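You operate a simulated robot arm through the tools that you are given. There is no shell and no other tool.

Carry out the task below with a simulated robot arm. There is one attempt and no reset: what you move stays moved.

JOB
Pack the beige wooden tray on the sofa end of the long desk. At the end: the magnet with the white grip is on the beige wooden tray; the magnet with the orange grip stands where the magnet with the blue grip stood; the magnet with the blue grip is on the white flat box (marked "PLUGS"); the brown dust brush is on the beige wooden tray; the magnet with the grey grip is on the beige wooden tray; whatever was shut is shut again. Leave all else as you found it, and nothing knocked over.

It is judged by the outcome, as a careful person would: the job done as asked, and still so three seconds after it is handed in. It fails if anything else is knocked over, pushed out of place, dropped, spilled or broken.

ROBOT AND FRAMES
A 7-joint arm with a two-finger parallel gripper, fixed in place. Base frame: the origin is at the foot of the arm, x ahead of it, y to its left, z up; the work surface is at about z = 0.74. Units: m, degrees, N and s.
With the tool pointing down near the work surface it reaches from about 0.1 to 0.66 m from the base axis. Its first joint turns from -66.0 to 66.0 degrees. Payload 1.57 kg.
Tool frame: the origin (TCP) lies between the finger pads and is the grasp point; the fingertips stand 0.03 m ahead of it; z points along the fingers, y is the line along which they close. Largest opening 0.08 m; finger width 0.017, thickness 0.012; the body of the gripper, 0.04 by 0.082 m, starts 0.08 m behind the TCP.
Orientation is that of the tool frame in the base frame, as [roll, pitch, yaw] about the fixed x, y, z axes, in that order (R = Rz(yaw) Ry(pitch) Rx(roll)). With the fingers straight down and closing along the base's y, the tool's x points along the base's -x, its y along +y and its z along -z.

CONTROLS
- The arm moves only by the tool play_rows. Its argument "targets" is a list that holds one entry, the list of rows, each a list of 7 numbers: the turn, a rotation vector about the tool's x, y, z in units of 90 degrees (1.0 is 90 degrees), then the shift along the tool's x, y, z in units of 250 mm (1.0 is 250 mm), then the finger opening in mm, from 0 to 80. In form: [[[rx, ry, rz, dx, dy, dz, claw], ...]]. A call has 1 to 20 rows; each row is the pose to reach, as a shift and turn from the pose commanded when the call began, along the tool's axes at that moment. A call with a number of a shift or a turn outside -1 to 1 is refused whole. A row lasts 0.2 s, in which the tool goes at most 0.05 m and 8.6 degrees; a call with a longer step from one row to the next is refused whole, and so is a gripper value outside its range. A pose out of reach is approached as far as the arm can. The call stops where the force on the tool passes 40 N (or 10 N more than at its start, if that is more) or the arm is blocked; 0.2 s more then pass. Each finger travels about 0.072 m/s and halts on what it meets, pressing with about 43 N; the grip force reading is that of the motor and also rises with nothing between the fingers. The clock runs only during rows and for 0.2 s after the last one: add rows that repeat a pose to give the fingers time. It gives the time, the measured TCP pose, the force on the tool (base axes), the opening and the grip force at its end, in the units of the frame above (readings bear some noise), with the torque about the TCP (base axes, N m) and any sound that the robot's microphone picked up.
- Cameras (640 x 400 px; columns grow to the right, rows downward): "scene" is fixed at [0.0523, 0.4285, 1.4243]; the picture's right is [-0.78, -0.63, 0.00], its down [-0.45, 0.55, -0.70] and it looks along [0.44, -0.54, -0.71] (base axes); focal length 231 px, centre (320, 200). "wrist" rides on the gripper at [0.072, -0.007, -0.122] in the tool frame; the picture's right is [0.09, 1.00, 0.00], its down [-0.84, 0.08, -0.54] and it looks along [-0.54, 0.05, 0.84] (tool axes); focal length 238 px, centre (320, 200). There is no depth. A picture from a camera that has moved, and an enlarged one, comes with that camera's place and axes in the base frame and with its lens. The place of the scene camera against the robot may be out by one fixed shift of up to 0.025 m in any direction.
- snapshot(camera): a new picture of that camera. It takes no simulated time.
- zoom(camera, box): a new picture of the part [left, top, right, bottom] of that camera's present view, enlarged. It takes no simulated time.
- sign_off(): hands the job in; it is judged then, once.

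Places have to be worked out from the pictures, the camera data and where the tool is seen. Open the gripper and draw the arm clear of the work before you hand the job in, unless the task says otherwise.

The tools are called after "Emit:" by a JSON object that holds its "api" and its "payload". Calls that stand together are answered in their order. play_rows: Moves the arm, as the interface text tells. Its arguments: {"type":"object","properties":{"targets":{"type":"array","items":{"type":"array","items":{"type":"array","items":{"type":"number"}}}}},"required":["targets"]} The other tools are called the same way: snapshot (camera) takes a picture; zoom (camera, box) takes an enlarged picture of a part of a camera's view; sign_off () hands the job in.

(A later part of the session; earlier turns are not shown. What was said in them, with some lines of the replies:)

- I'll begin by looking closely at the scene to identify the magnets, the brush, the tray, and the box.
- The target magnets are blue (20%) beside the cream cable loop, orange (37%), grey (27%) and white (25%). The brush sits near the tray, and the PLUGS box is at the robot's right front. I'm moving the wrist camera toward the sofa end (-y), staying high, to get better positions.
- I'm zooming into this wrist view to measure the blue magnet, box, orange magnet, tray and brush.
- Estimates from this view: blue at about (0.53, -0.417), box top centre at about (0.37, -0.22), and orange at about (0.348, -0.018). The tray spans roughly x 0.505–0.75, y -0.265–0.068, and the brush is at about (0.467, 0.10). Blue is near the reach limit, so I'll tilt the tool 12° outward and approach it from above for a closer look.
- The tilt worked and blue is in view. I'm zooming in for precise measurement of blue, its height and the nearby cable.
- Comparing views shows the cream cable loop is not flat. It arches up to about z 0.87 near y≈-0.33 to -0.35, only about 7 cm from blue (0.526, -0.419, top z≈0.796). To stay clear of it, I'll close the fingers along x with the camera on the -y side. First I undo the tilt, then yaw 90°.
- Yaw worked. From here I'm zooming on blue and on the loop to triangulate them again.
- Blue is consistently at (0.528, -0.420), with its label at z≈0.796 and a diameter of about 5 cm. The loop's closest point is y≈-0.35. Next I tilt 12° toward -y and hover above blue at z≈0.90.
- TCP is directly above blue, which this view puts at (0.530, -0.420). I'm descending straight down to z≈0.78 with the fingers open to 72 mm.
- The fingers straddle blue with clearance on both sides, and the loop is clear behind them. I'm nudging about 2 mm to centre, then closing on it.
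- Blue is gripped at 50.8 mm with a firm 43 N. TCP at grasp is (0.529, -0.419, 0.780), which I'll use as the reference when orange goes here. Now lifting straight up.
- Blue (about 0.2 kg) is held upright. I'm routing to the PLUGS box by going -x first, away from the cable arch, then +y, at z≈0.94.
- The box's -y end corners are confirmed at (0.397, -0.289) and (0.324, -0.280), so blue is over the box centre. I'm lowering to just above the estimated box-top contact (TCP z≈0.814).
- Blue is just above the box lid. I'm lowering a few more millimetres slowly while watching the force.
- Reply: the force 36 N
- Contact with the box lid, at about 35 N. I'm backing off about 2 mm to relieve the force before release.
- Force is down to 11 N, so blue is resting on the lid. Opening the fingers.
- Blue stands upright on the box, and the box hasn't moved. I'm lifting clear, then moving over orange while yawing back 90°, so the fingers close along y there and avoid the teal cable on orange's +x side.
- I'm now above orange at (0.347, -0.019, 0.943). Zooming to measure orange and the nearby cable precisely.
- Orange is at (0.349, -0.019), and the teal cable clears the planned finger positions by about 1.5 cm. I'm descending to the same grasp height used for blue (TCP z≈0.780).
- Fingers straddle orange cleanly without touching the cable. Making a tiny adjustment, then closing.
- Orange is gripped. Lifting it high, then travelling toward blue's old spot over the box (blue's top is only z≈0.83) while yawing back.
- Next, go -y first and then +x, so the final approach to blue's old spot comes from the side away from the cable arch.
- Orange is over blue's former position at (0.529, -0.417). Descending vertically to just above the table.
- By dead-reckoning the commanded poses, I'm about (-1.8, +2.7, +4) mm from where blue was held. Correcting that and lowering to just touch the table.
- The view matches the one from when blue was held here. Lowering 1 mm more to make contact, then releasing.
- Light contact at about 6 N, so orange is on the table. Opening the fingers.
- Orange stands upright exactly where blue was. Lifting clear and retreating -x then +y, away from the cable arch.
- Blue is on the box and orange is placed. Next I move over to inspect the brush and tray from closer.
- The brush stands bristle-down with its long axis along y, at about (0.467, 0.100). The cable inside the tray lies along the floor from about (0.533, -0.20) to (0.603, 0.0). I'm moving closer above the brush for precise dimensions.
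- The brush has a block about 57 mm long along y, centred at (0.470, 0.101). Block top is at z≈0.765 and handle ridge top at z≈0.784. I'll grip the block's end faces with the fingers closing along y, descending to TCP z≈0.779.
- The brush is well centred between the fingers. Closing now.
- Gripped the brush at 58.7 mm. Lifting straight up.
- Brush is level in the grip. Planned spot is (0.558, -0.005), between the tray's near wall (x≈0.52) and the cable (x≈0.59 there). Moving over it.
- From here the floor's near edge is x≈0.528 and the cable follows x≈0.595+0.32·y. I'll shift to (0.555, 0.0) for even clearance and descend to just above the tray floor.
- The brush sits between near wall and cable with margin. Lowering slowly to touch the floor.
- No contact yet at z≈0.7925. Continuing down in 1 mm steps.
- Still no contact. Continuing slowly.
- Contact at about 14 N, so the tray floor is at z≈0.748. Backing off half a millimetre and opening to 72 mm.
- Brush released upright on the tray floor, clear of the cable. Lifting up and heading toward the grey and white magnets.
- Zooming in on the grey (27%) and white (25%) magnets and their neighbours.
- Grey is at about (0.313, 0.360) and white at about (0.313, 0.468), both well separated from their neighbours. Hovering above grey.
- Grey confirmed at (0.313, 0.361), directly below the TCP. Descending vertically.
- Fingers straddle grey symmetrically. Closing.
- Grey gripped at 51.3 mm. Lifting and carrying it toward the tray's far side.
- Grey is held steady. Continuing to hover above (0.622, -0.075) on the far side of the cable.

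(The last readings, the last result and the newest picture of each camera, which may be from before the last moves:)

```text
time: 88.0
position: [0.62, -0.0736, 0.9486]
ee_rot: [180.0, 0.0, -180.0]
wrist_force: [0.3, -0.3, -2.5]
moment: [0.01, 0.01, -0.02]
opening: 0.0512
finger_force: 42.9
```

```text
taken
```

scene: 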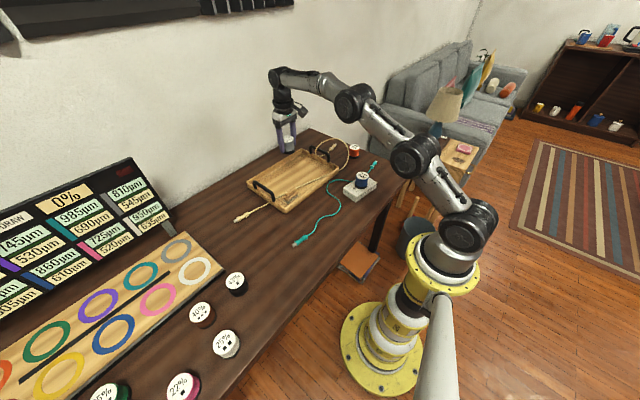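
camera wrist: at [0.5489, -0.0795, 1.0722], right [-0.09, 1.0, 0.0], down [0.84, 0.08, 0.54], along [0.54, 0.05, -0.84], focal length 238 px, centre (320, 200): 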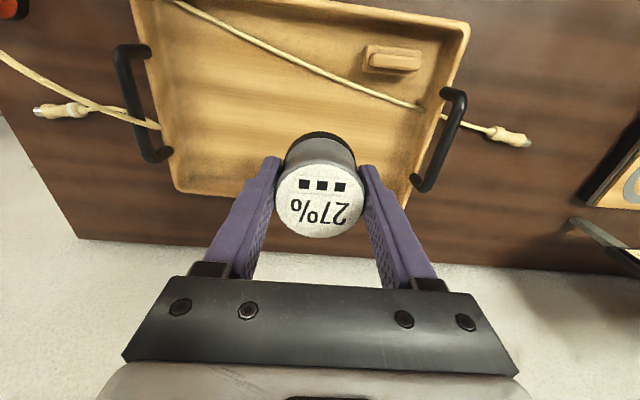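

Grey is past the cable (at x≈0.575 for this y). I'll add 8 mm in x for margin and descend to just above the tray floor.

Emit:
{"api": "play_rows", "payload": {"targets": [[[0, 0, 0, -0.01, 0, 0.04, 35], [0, 0, 0, -0.025, 0, 0.12, 35], [0, 0, 0, -0.032, 0, 0.22, 35], [0, 0, 0, -0.032, 0, 0.32, 35], [0, 0, 0, -0.032, 0, 0.42, 35], [0, 0, 0, -0.032, 0, 0.5, 35], [0, 0, 0, -0.032, 0, 0.56, 35], [0, 0, 0, -0.032, 0, 0.6, 35], [0, 0, 0, -0.032, 0, 0.622, 35], [0, 0, 0, -0.032, 0, 0.622, 35]]]}}

Emit:
{"api": "snapshot", "payload": {"camera": "wrist"}}

Emit:
{"api": "zoom", "payload": {"camera": "scene", "box": [250, 120, 350, 210]}}

```text
time: 90.2
position: [0.6292, -0.0744, 0.7924]
ee_rot: [180.0, -0.1, -180.0]
wrist_force: [-0.8, 0.2, -1.3]
moment: [0.01, 0.0, -0.01]
opening: 0.0511
finger_force: 43.1
```

```text
taken
camera wrist: at [0.5571, -0.0798, 0.9157], right [-0.09, 1.0, 0.0], down [0.84, 0.08, 0.54], along [0.54, 0.05, -0.84], focal length 238 px, centre (320, 200)
```

wrist: 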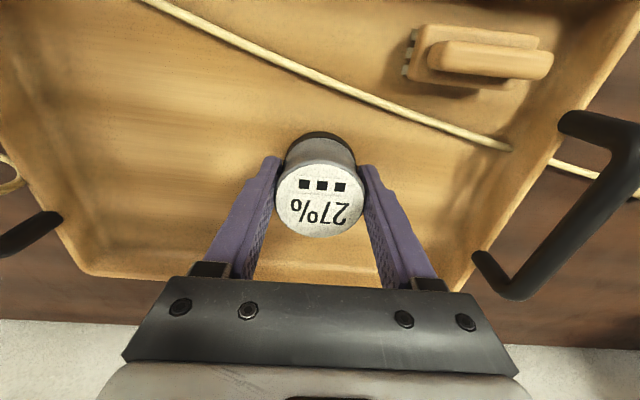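

```text
4.44 times, centred on (300, 165) of scene
camera zoom: at [0.0524, 0.4285, 1.4243], right [-0.78, -0.63, 0.0], down [-0.45, 0.55, -0.7], along [0.44, -0.54, -0.71], focal length 1025 px, centre (409, 356)
```

zoom: 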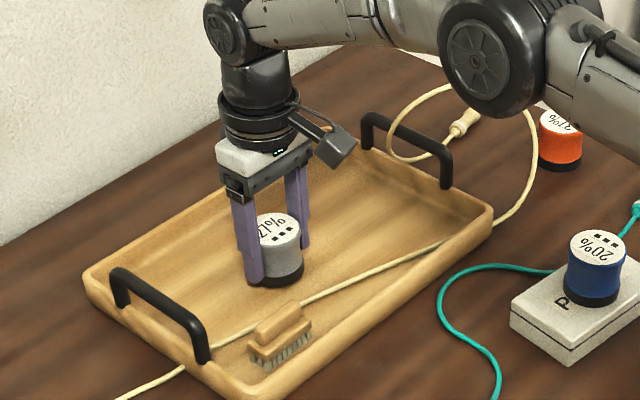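

Grey is well clear of the cable and the brush. Lowering slowly toward the floor.

Emit:
{"api": "play_rows", "payload": {"targets": [[[0, 0, 0, 0, 0, 0.004, 35], [0, 0, 0, 0, 0, 0.009, 35], [0, 0, 0, 0, 0, 0.014, 35], [0, 0, 0, 0, 0, 0.018, 35], [0, 0, 0, 0, 0, 0.018, 35]]]}}

Emit:
{"api": "play_rows", "payload": {"targets": [[[0, 0, 0, 0, 0, 0.003, 35], [0, 0, 0, 0, 0, 0.005, 35], [0, 0, 0, 0, 0, 0.005, 35]]]}}

```text
time: 91.4
position: [0.6278, -0.0739, 0.7879]
ee_rot: [-180.0, 0.0, -179.9]
wrist_force: [-0.2, -0.3, -1.8]
moment: [0.0, 0.0, 0.0]
opening: 0.0515
finger_force: 42.8
```

```text
time: 92.2
position: [0.6279, -0.0734, 0.7867]
ee_rot: [-180.0, 0.0, 180.0]
wrist_force: [0.4, 0.3, -1.9]
moment: [0.01, -0.01, 0.04]
opening: 0.0512
finger_force: 43.1
```

Emit:
{"api": "play_rows", "payload": {"targets": [[[0, 0, 0, 0, 0, 0.003, 35], [0, 0, 0, 0, 0, 0.005, 35], [0, 0, 0, 0, 0, 0.005, 35]]]}}

```text
time: 93.0
position: [0.6295, -0.0733, 0.7866]
ee_rot: [180.0, 0.0, 180.0]
wrist_force: [-1.9, 0.7, 3.9]
moment: [0.07, 0.16, 0.01]
opening: 0.0511
finger_force: 42.7
```

Contact: the force changed from -2 to +4 N, so grey rests on the tray. Releasing.

Emit:
{"api": "play_rows", "payload": {"targets": [[[0, 0, 0, 0, 0, 0, 50], [0, 0, 0, 0, 0, 0, 56], [0, 0, 0, 0, 0, 0, 64], [0, 0, 0, 0, 0, 0, 72], [0, 0, 0, 0, 0, 0, 72]]]}}

Emit:
{"api": "snapshot", "payload": {"camera": "wrist"}}

```text
time: 94.2
position: [0.6288, -0.0724, 0.7863]
ee_rot: [-180.0, 0.0, 179.9]
wrist_force: [1.2, -0.7, 0.4]
moment: [-0.04, -0.03, -0.01]
opening: 0.0722
finger_force: 0.0
```

```text
taken
camera wrist: at [0.5572, -0.0791, 0.9094], right [-0.09, 1.0, 0.0], down [0.84, 0.08, 0.54], along [0.54, 0.05, -0.84], focal length 238 px, centre (320, 200)
```

wrist: 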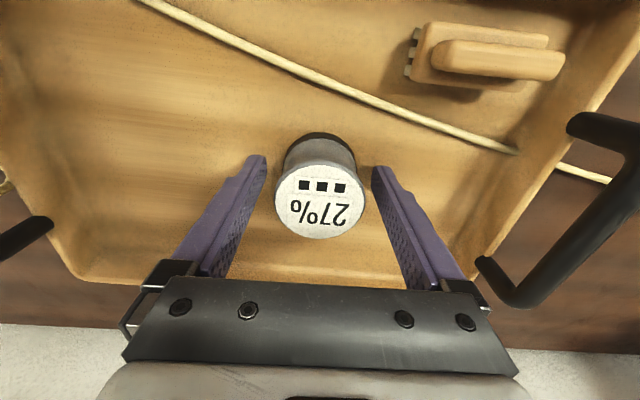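

Grey stands on the tray. Lifting straight up, then travelling to the white magnet.

Emit:
{"api": "play_rows", "payload": {"targets": [[[0, 0, 0, 0, 0, -0.03, 72], [0, 0, 0, 0, 0, -0.1, 72], [0, 0, 0, 0, 0, -0.2, 72], [0, 0, 0, 0, 0, -0.3, 72], [0, 0, 0, 0, 0, -0.4, 76], [0, 0, 0, 0, 0, -0.5, 80], [0, 0, 0, 0, 0, -0.6, 80], [0, 0, 0, 0, 0, -0.65, 80], [0, 0, 0, 0, 0, -0.65, 80]]]}}

Emit:
{"api": "play_rows", "payload": {"targets": [[[0, 0, 0, 0.03, 0.05, 0, 80], [0, 0, 0, 0.09, 0.14, 0, 80], [0, 0, 0, 0.16, 0.25, 0, 80], [0, 0, 0, 0.23, 0.36, 0, 80], [0, 0, 0, 0.3, 0.47, 0, 80], [0, 0, 0, 0.37, 0.58, 0, 80], [0, 0, 0, 0.44, 0.69, 0, 80], [0, 0, 0, 0.51, 0.8, 0, 80], [0, 0, 0, 0.58, 0.91, 0, 80], [0, 0, 0, 0.64, 1.0, 0, 80], [0, 0, 0, 0.64, 1.0, 0, 80]]]}}

Emit:
{"api": "play_rows", "payload": {"targets": [[[0, 0, 0, 0.03, 0.05, 0, 80], [0, 0, 0, 0.09, 0.14, 0, 80], [0, 0, 0, 0.16, 0.25, 0, 80], [0, 0, 0, 0.23, 0.36, 0, 80], [0, 0, 0, 0.3, 0.47, 0, 80], [0, 0, 0, 0.37, 0.58, 0, 80], [0, 0, 0, 0.44, 0.69, 0, 80], [0, 0, 0, 0.51, 0.8, 0, 80], [0, 0, 0, 0.57, 0.9, 0, 80], [0, 0, 0, 0.61, 0.97, 0, 80], [0, 0, 0, 0.624, 1.0, 0, 80], [0, 0, 0, 0.624, 1.0, 0, 80]]]}}

Emit:
{"api": "snapshot", "payload": {"camera": "wrist"}}

Emit:
{"api": "snapshot", "payload": {"camera": "scene"}}

```text
time: 96.2
position: [0.6295, -0.0734, 0.949]
ee_rot: [180.0, -0.1, -180.0]
wrist_force: [0.5, 0.1, -0.1]
moment: [-0.02, -0.01, -0.03]
opening: 0.0799
finger_force: 0.0
```

```text
time: 98.6
position: [0.4689, 0.1768, 0.9465]
ee_rot: [179.9, 0.1, 180.0]
wrist_force: [0.0, -0.3, 0.4]
moment: [-0.02, 0.03, 0.02]
opening: 0.08
finger_force: 0.1
```

```text
time: 101.2
position: [0.3132, 0.4266, 0.9484]
ee_rot: [180.0, 0.0, -180.0]
wrist_force: [-0.7, 0.2, -0.1]
moment: [0.01, 0.0, 0.02]
opening: 0.08
finger_force: 0.0
```

```text
taken
camera wrist: at [0.2413, 0.4204, 1.072], right [-0.09, 1.0, 0.0], down [0.84, 0.08, 0.54], along [0.54, 0.05, -0.84], focal length 238 px, centre (320, 200)
```

wrist: 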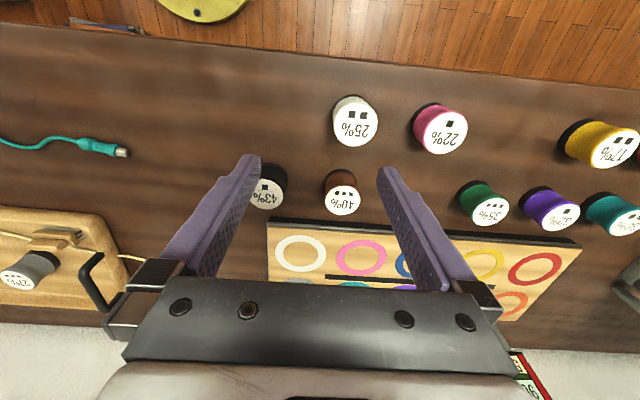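

```text
taken
```

scene: 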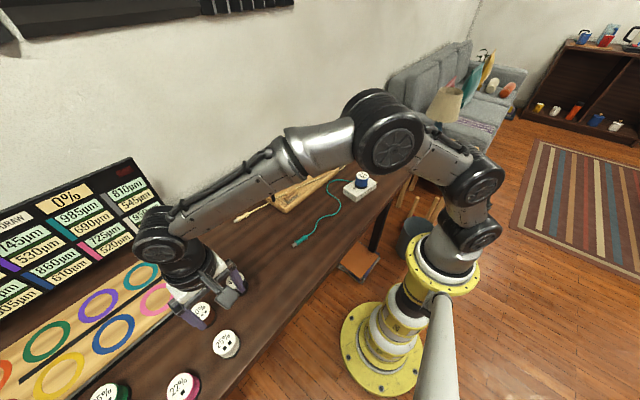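

White estimated at (0.313, 0.468). Moving directly over it.

Emit:
{"api": "play_rows", "payload": {"targets": [[[0, 0, 0, 0, 0.05, 0.02, 80], [0, 0, 0, 0, 0.12, 0.05, 80], [0, 0, 0, 0, 0.165, 0.07, 80], [0, 0, 0, 0, 0.165, 0.07, 80]]]}}

Emit:
{"api": "zoom", "payload": {"camera": "wrist", "box": [240, 70, 400, 170]}}

```text
time: 102.2
position: [0.3125, 0.4666, 0.9314]
ee_rot: [-179.9, 0.0, -180.0]
wrist_force: [0.0, -0.6, -0.1]
moment: [0.01, 0.02, 0.0]
opening: 0.0801
finger_force: 0.1
```

```text
4.00 times, centred on (320, 120) of wrist
camera zoom: at [0.2411, 0.4611, 1.0543], right [-0.09, 1.0, 0.0], down [0.84, 0.08, 0.54], along [0.54, 0.05, -0.84], focal length 953 px, centre (320, 520)
```

zoom: 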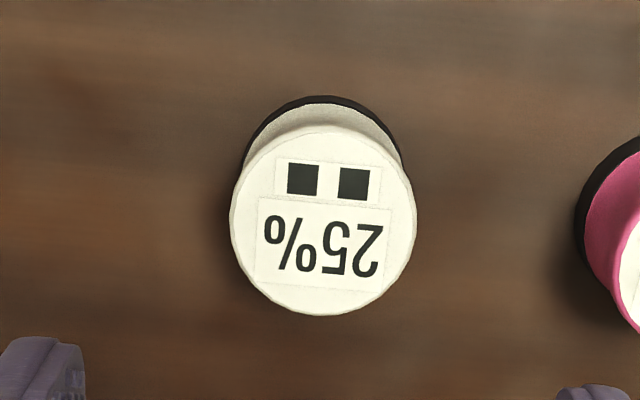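

White is at (0.313, 0.4685). Shifting 2 mm and descending vertically.

Emit:
{"api": "play_rows", "payload": {"targets": [[[0, 0, 0, 0, 0.008, 0.04, 76], [0, 0, 0, 0, 0.008, 0.13, 72], [0, 0, 0, 0, 0.008, 0.23, 72], [0, 0, 0, 0, 0.008, 0.33, 72], [0, 0, 0, 0, 0.008, 0.42, 72], [0, 0, 0, 0, 0.008, 0.5, 72], [0, 0, 0, 0, 0.008, 0.56, 72], [0, 0, 0, 0, 0.008, 0.595, 72], [0, 0, 0, 0, 0.008, 0.607, 72], [0, 0, 0, 0, 0.008, 0.607, 72]]]}}

Emit:
{"api": "snapshot", "payload": {"camera": "wrist"}}

```text
time: 104.4
position: [0.312, 0.4699, 0.7788]
ee_rot: [-179.9, 0.1, -180.0]
wrist_force: [-0.6, -0.7, -0.1]
moment: [0.0, 0.01, 0.0]
opening: 0.072
finger_force: 0.1
```

```text
taken
camera wrist: at [0.2403, 0.4638, 0.9023], right [-0.09, 1.0, 0.0], down [0.84, 0.08, 0.54], along [0.54, 0.05, -0.84], focal length 238 px, centre (320, 200)
```

wrist: 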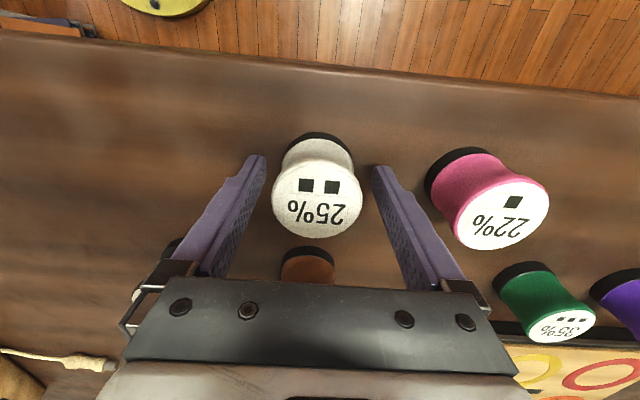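

White sits between the fingers. Closing with a 1 mm recentring.

Emit:
{"api": "play_rows", "payload": {"targets": [[[0, 0, 0, 0, -0.004, 0, 70], [0, 0, 0, 0, -0.004, 0, 60], [0, 0, 0, 0, -0.004, 0, 48], [0, 0, 0, 0, -0.004, 0, 40], [0, 0, 0, 0, -0.004, 0, 35], [0, 0, 0, 0, -0.004, 0, 35]]]}}

Emit:
{"api": "play_rows", "payload": {"targets": [[[0, 0, 0, 0, 0, -0.02, 35], [0, 0, 0, 0, 0, -0.07, 35], [0, 0, 0, 0, 0, -0.16, 35], [0, 0, 0, 0, 0, -0.26, 35], [0, 0, 0, 0, 0, -0.36, 35], [0, 0, 0, 0, 0, -0.46, 35], [0, 0, 0, 0, 0, -0.56, 35], [0, 0, 0, 0, 0, -0.64, 35], [0, 0, 0, 0, 0, -0.68, 35], [0, 0, 0, 0, 0, -0.68, 35]]]}}

Emit:
{"api": "snapshot", "payload": {"camera": "wrist"}}

```text
time: 105.8
position: [0.3123, 0.4687, 0.779]
ee_rot: [-179.9, 0.0, -180.0]
wrist_force: [0.0, -0.2, 0.9]
moment: [0.01, 0.03, 0.04]
opening: 0.0513
finger_force: 42.2
```

```text
time: 108.0
position: [0.3137, 0.4682, 0.9498]
ee_rot: [-180.0, 0.0, -179.9]
wrist_force: [-0.5, 1.2, -1.8]
moment: [0.0, 0.01, 0.03]
opening: 0.051
finger_force: 42.9
```

```text
taken
camera wrist: at [0.241, 0.4628, 1.0731], right [-0.09, 1.0, 0.0], down [0.84, 0.08, 0.54], along [0.54, 0.05, -0.84], focal length 238 px, centre (320, 200)
```

wrist: 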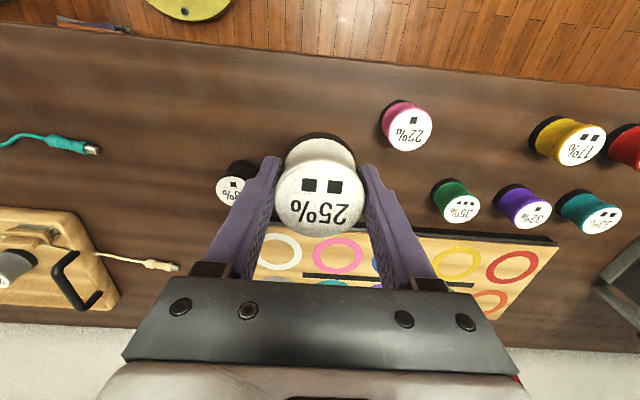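

White is lifted securely. Carrying it in three legs to (0.605, -0.17) over the tray.

Emit:
{"api": "play_rows", "payload": {"targets": [[[0, 0, 0, -0.015, -0.035, 0, 35], [0, 0, 0, -0.05, -0.11, 0, 35], [0, 0, 0, -0.095, -0.21, 0, 35], [0, 0, 0, -0.145, -0.32, 0, 35], [0, 0, 0, -0.195, -0.43, 0, 35], [0, 0, 0, -0.245, -0.54, 0, 35], [0, 0, 0, -0.295, -0.65, 0, 35], [0, 0, 0, -0.34, -0.745, 0, 35], [0, 0, 0, -0.375, -0.82, 0, 35], [0, 0, 0, -0.389, -0.851, 0, 35], [0, 0, 0, -0.389, -0.851, 0, 35]]]}}

Emit:
{"api": "play_rows", "payload": {"targets": [[[0, 0, 0, -0.015, -0.035, 0, 35], [0, 0, 0, -0.05, -0.11, 0, 35], [0, 0, 0, -0.095, -0.21, 0, 35], [0, 0, 0, -0.145, -0.32, 0, 35], [0, 0, 0, -0.195, -0.43, 0, 35], [0, 0, 0, -0.245, -0.54, 0, 35], [0, 0, 0, -0.295, -0.65, 0, 35], [0, 0, 0, -0.34, -0.745, 0, 35], [0, 0, 0, -0.375, -0.82, 0, 35], [0, 0, 0, -0.389, -0.851, 0, 35], [0, 0, 0, -0.389, -0.851, 0, 35]]]}}

Emit:
{"api": "play_rows", "payload": {"targets": [[[0, 0, 0, -0.015, -0.035, 0, 35], [0, 0, 0, -0.05, -0.11, 0, 35], [0, 0, 0, -0.095, -0.21, 0, 35], [0, 0, 0, -0.145, -0.32, 0, 35], [0, 0, 0, -0.195, -0.43, 0, 35], [0, 0, 0, -0.245, -0.54, 0, 35], [0, 0, 0, -0.295, -0.65, 0, 35], [0, 0, 0, -0.34, -0.745, 0, 35], [0, 0, 0, -0.375, -0.82, 0, 35], [0, 0, 0, -0.389, -0.851, 0, 35], [0, 0, 0, -0.389, -0.851, 0, 35]]]}}

Emit:
{"api": "snapshot", "payload": {"camera": "wrist"}}

Emit:
{"api": "snapshot", "payload": {"camera": "scene"}}

```text
time: 110.4
position: [0.4105, 0.2559, 0.9478]
ee_rot: [-180.0, 0.0, -179.8]
wrist_force: [0.2, 0.2, -2.0]
moment: [0.04, 0.01, 0.02]
opening: 0.0508
finger_force: 43.2
```

```text
time: 112.8
position: [0.5079, 0.0434, 0.9491]
ee_rot: [-180.0, 0.0, -179.9]
wrist_force: [0.5, 0.4, -1.4]
moment: [-0.05, 0.01, 0.01]
opening: 0.0512
finger_force: 42.8
```

```text
time: 115.2
position: [0.6054, -0.1692, 0.9491]
ee_rot: [-180.0, 0.0, 180.0]
wrist_force: [-0.4, -0.2, -1.5]
moment: [0.02, -0.03, 0.0]
opening: 0.0513
finger_force: 43.1
```

```text
taken
camera wrist: at [0.5331, -0.1757, 1.0723], right [-0.09, 1.0, 0.0], down [0.84, 0.08, 0.54], along [0.54, 0.05, -0.84], focal length 238 px, centre (320, 200)
```

wrist: 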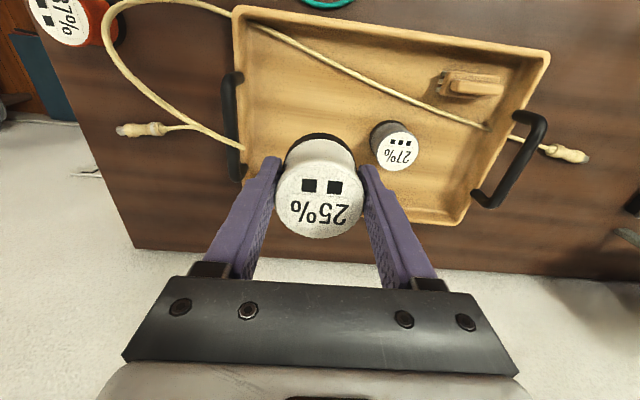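

```text
taken
```

scene: 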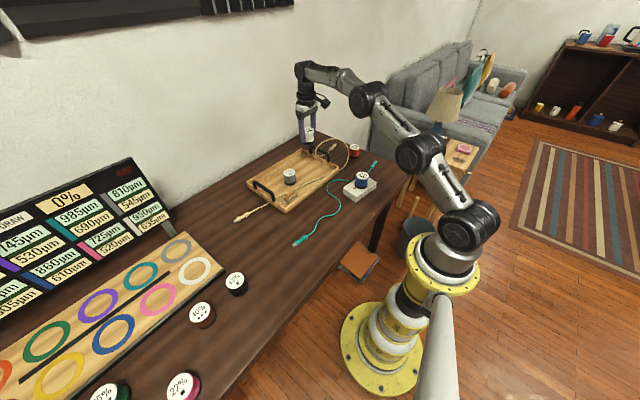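

White hovers at (0.605, -0.169), clear of the cable, handle and grey. Descending.

Emit:
{"api": "play_rows", "payload": {"targets": [[[0, 0, 0, 0, 0, 0.04, 35], [0, 0, 0, 0, 0, 0.12, 35], [0, 0, 0, 0, 0, 0.22, 35], [0, 0, 0, 0, 0, 0.32, 35], [0, 0, 0, 0, 0, 0.42, 35], [0, 0, 0, 0, 0, 0.5, 35], [0, 0, 0, 0, 0, 0.56, 35], [0, 0, 0, 0, 0, 0.6, 35], [0, 0, 0, 0, 0, 0.624, 35], [0, 0, 0, 0, 0, 0.624, 35]]]}}

Emit:
{"api": "snapshot", "payload": {"camera": "wrist"}}

Emit:
{"api": "zoom", "payload": {"camera": "scene", "box": [250, 110, 370, 210]}}

```text
time: 117.4
position: [0.6054, -0.1684, 0.7929]
ee_rot: [-179.9, 0.0, -179.9]
wrist_force: [0.6, -0.2, -1.8]
moment: [0.04, 0.01, 0.0]
opening: 0.0512
finger_force: 42.9
```

```text
taken
camera wrist: at [0.5329, -0.1752, 0.9164], right [-0.09, 1.0, 0.0], down [0.84, 0.08, 0.54], along [0.54, 0.05, -0.84], focal length 238 px, centre (320, 200)
```

wrist: 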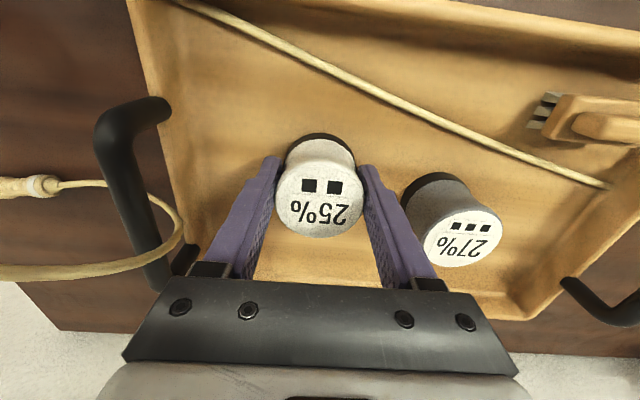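

```text
4.00 times, centred on (310, 160) of scene
camera zoom: at [0.0524, 0.4284, 1.4243], right [-0.78, -0.63, 0.0], down [-0.45, 0.55, -0.7], along [0.44, -0.54, -0.71], focal length 923 px, centre (360, 360)
```

zoom: 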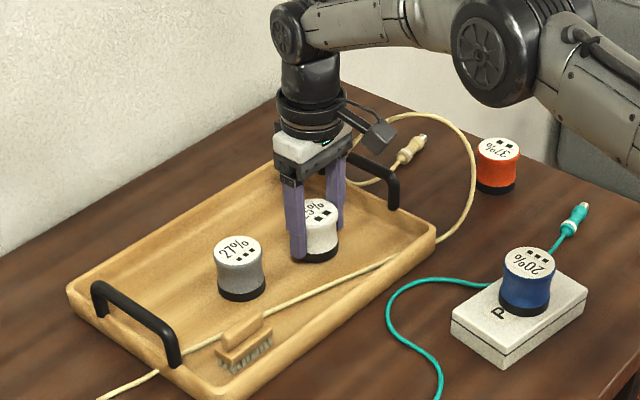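

White is close to the floor with gaps all around. Lowering slowly until contact.

Emit:
{"api": "play_rows", "payload": {"targets": [[[0, 0, 0, 0, 0, 0.004, 35], [0, 0, 0, 0, 0, 0.009, 35], [0, 0, 0, 0, 0, 0.014, 35], [0, 0, 0, 0, 0, 0.018, 35], [0, 0, 0, 0, 0, 0.018, 35]]]}}

Emit:
{"api": "play_rows", "payload": {"targets": [[[0, 0, 0, 0, 0, 0.003, 35], [0, 0, 0, 0, 0, 0.005, 35], [0, 0, 0, 0, 0, 0.005, 35]]]}}

```text
time: 118.6
position: [0.6047, -0.1698, 0.7887]
ee_rot: [180.0, 0.0, -180.0]
wrist_force: [0.0, 0.1, -2.0]
moment: [0.01, 0.02, 0.0]
opening: 0.0512
finger_force: 43.1
```

```text
time: 119.4
position: [0.6045, -0.1694, 0.7869]
ee_rot: [-180.0, 0.1, -180.0]
wrist_force: [-0.9, 1.0, -1.8]
moment: [-0.01, -0.03, 0.0]
opening: 0.0511
finger_force: 42.9
```

Emit:
{"api": "play_rows", "payload": {"targets": [[[0, 0, 0, 0, 0, 0.003, 35], [0, 0, 0, 0, 0, 0.005, 35], [0, 0, 0, 0, 0, 0.005, 35]]]}}

```text
time: 120.2
position: [0.6066, -0.1695, 0.7866]
ee_rot: [-180.0, 0.0, 180.0]
wrist_force: [-3.4, 0.1, 6.9]
moment: [0.1, 0.25, 0.02]
opening: 0.0511
finger_force: 43.1
```

White has touched down at about 7 N. Opening the fingers.

Emit:
{"api": "play_rows", "payload": {"targets": [[[0, 0, 0, 0, 0, 0, 50], [0, 0, 0, 0, 0, 0, 56], [0, 0, 0, 0, 0, 0, 64], [0, 0, 0, 0, 0, 0, 72], [0, 0, 0, 0, 0, 0, 72]]]}}

Emit:
{"api": "snapshot", "payload": {"camera": "wrist"}}

```text
time: 121.4
position: [0.6041, -0.1698, 0.786]
ee_rot: [-180.0, 0.0, -180.0]
wrist_force: [-0.2, -0.3, 0.1]
moment: [-0.01, 0.01, 0.02]
opening: 0.0722
finger_force: 0.1
```

```text
taken
camera wrist: at [0.5328, -0.1756, 0.9097], right [-0.09, 1.0, 0.0], down [0.84, 0.08, 0.54], along [0.54, 0.05, -0.84], focal length 238 px, centre (320, 200)
```

wrist: 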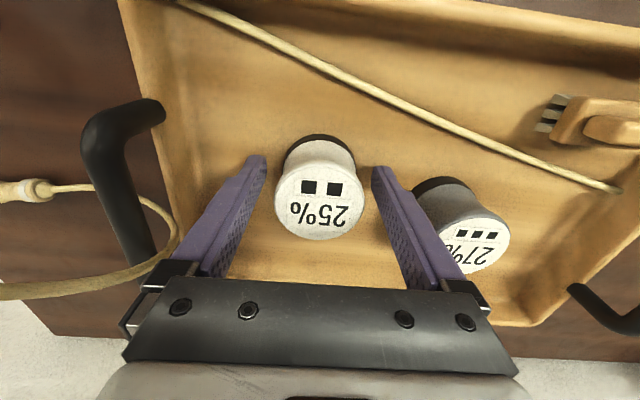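

White is released and upright. Lifting straight up with the same opening, then retreating to a high, clear pose.

Emit:
{"api": "play_rows", "payload": {"targets": [[[0, 0, 0, 0, 0, -0.03, 72], [0, 0, 0, 0, 0, -0.1, 72], [0, 0, 0, 0, 0, -0.2, 72], [0, 0, 0, 0, 0, -0.3, 72], [0, 0, 0, 0, 0, -0.4, 72], [0, 0, 0, 0, 0, -0.5, 72], [0, 0, 0, 0, 0, -0.6, 76], [0, 0, 0, 0, 0, -0.7, 80], [0, 0, 0, 0, 0, -0.75, 80], [0, 0, 0, 0, 0, -0.75, 80]]]}}

Emit:
{"api": "play_rows", "payload": {"targets": [[[0, 0, 0, 0.03, 0.03, -0.02, 80], [0, 0, 0, 0.1, 0.09, -0.06, 80], [0, 0, 0, 0.2, 0.18, -0.12, 80], [0, 0, 0, 0.3, 0.28, -0.18, 80], [0, 0, 0, 0.4, 0.38, -0.24, 80], [0, 0, 0, 0.5, 0.48, -0.3, 80], [0, 0, 0, 0.6, 0.58, -0.35, 80], [0, 0, 0, 0.7, 0.68, -0.4, 80], [0, 0, 0, 0.76, 0.76, -0.44, 80], [0, 0, 0, 0.8, 0.8, -0.48, 80], [0, 0, 0, 0.8, 0.8, -0.48, 80]]]}}

Emit:
{"api": "snapshot", "payload": {"camera": "wrist"}}

Emit:
{"api": "snapshot", "payload": {"camera": "scene"}}

Emit:
{"api": "zoom", "payload": {"camera": "scene", "box": [230, 120, 410, 250]}}

```text
time: 123.6
position: [0.6053, -0.1705, 0.974]
ee_rot: [-180.0, 0.0, -179.9]
wrist_force: [0.2, 0.3, 0.5]
moment: [0.02, 0.01, 0.0]
opening: 0.08
finger_force: 0.1
```

```text
time: 126.0
position: [0.4037, 0.031, 1.0919]
ee_rot: [179.9, 0.0, -180.0]
wrist_force: [-0.4, 0.4, 0.8]
moment: [0.04, 0.02, -0.01]
opening: 0.0801
finger_force: 0.1
```

```text
taken
camera wrist: at [0.3316, 0.0252, 1.2162], right [-0.09, 1.0, 0.0], down [0.84, 0.08, 0.54], along [0.54, 0.05, -0.84], focal length 238 px, centre (320, 200)
```

wrist: 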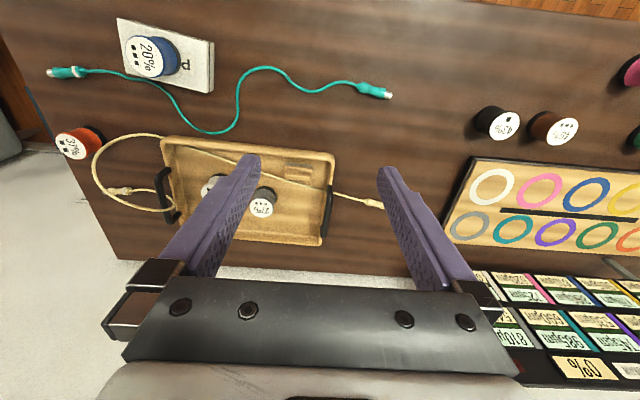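

```text
taken
```

scene: 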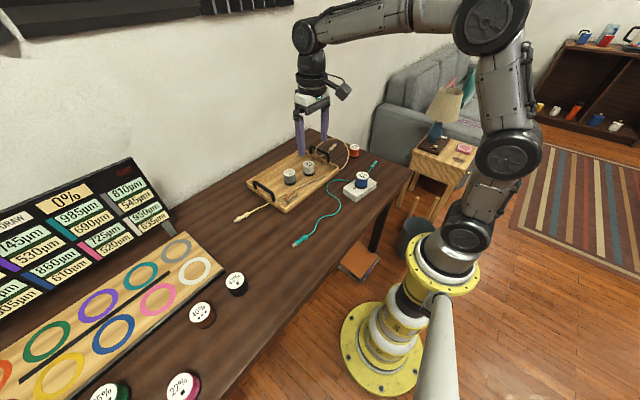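

```text
3.08 times, centred on (320, 185) of scene
camera zoom: at [0.0523, 0.4285, 1.4243], right [-0.78, -0.63, 0.0], down [-0.45, 0.55, -0.7], along [0.44, -0.54, -0.71], focal length 710 px, centre (320, 246)
```

zoom: 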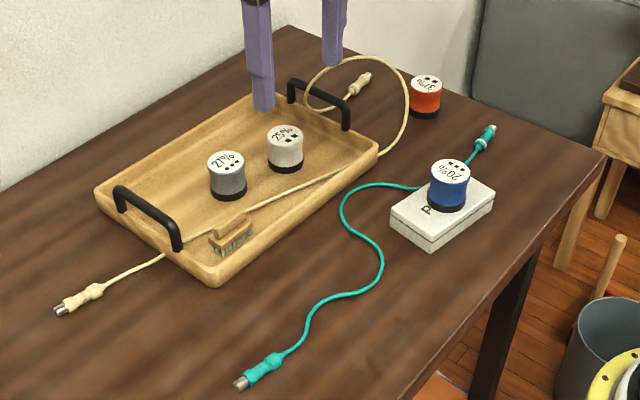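

Everything appears in place. I'm comparing orange's position with blue's original place using the same scene crop as at the start, and checking the tray contents.

Emit:
{"api": "zoom", "payload": {"camera": "scene", "box": [320, 130, 380, 170]}}

Emit:
{"api": "zoom", "payload": {"camera": "wrist", "box": [20, 10, 360, 260]}}

Emit:
{"api": "zoom", "payload": {"camera": "scene", "box": [330, 155, 400, 205]}}

```text
10.00 times, centred on (350, 150) of scene
camera zoom: at [0.0523, 0.4285, 1.4243], right [-0.78, -0.63, 0.0], down [-0.45, 0.55, -0.7], along [0.44, -0.54, -0.71], focal length 2306 px, centre (20, 700)
```

zoom: 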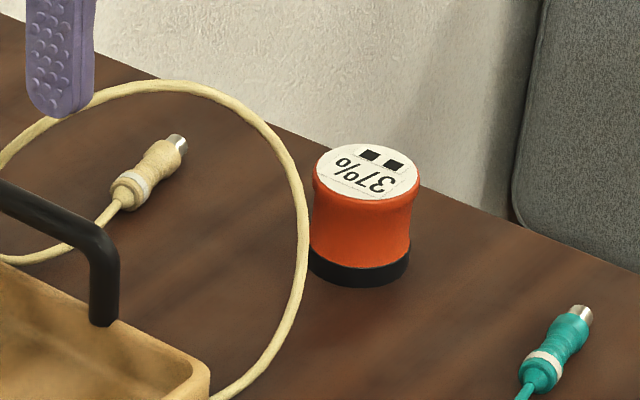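

```text
1.60 times, centred on (190, 135) of wrist
camera zoom: at [0.3316, 0.0252, 1.2162], right [-0.09, 1.0, 0.0], down [0.84, 0.08, 0.54], along [0.54, 0.05, -0.84], focal length 381 px, centre (528, 304)
```

zoom: 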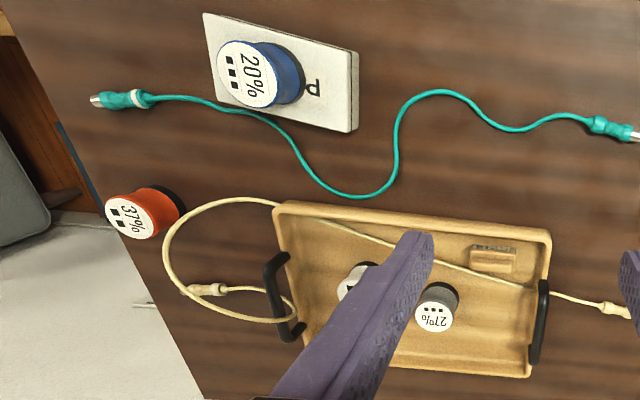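

```text
8.00 times, centred on (365, 180) of scene
camera zoom: at [0.0523, 0.4285, 1.4243], right [-0.78, -0.63, 0.0], down [-0.45, 0.55, -0.7], along [0.44, -0.54, -0.71], focal length 1845 px, centre (-40, 360)
```

zoom: 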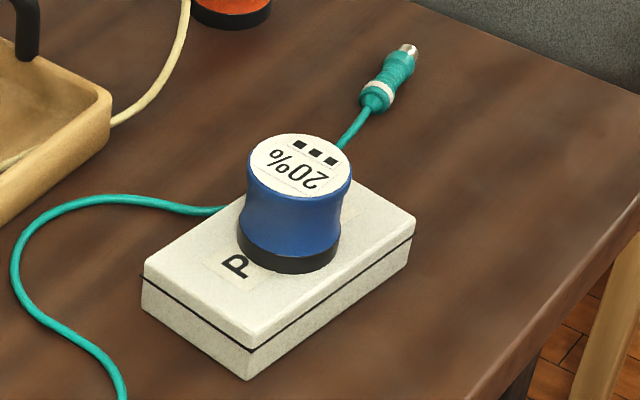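

Orange's outline matches blue's original image position to within a pixel or so. Blue stands on the closed PLUGS box, and white, grey and the brush are on the tray with both cables undisturbed. I'll retract the arm a bit further before handing in.

Emit:
{"api": "play_rows", "payload": {"targets": [[[0, 0, 0, 0.04, 0.04, -0.03, 80], [0, 0, 0, 0.12, 0.1, -0.08, 80], [0, 0, 0, 0.22, 0.17, -0.14, 80], [0, 0, 0, 0.3, 0.24, -0.18, 80], [0, 0, 0, 0.34, 0.28, -0.2, 80], [0, 0, 0, 0.34, 0.28, -0.2, 80], [0, 0, 0, 0.34, 0.28, -0.2, 80]]]}}

Emit:
{"api": "snapshot", "payload": {"camera": "scene"}}

Emit:
{"api": "snapshot", "payload": {"camera": "wrist"}}

```text
time: 127.6
position: [0.3184, 0.1006, 1.1427]
ee_rot: [-179.9, 0.0, -180.0]
wrist_force: [0.1, 0.2, 0.6]
moment: [-0.01, -0.02, 0.03]
opening: 0.08
finger_force: 0.0
```

```text
taken
```

scene: 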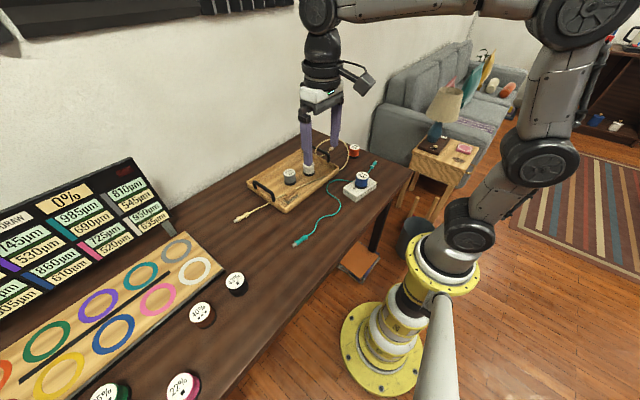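

```text
taken
camera wrist: at [0.2474, 0.0944, 1.267], right [-0.09, 1.0, 0.0], down [0.84, 0.08, 0.54], along [0.54, 0.05, -0.84], focal length 238 px, centre (320, 200)
```

wrist: 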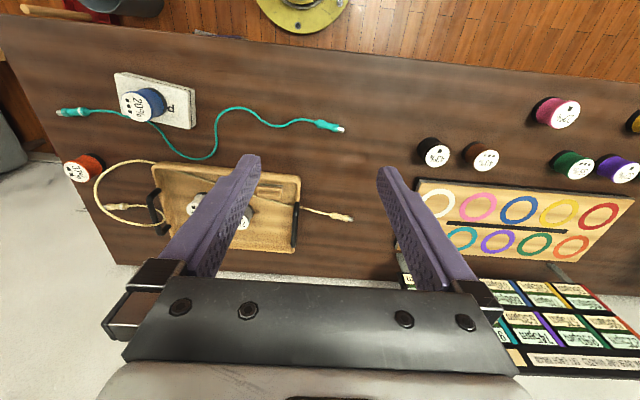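

All items are placed, nothing else has moved, the gripper is open, and the arm is high and clear. Handing in the job.

Emit:
{"api": "sign_off", "payload": {}}

```text
The job is handed in.
```

The tray is packed as asked and the job is handed in. The final pictures before I handed it in showed:

- **On the beige wooden tray:** the white-grip magnet, the grey-grip magnet and the brown dust brush. All three are upright and clear of the cream cable that crosses the tray.
- **On the white PLUGS box:** the blue-grip magnet, standing upright. The box stayed shut throughout.
- **In blue's old place:** the orange-grip magnet. Its position matches blue's original one in the same camera crop.

Nothing that was shut was opened, and nothing was knocked over. The pictures show no change to the cables, the other magnets or the tray itself. I left the gripper open and the arm raised clear of the desk.
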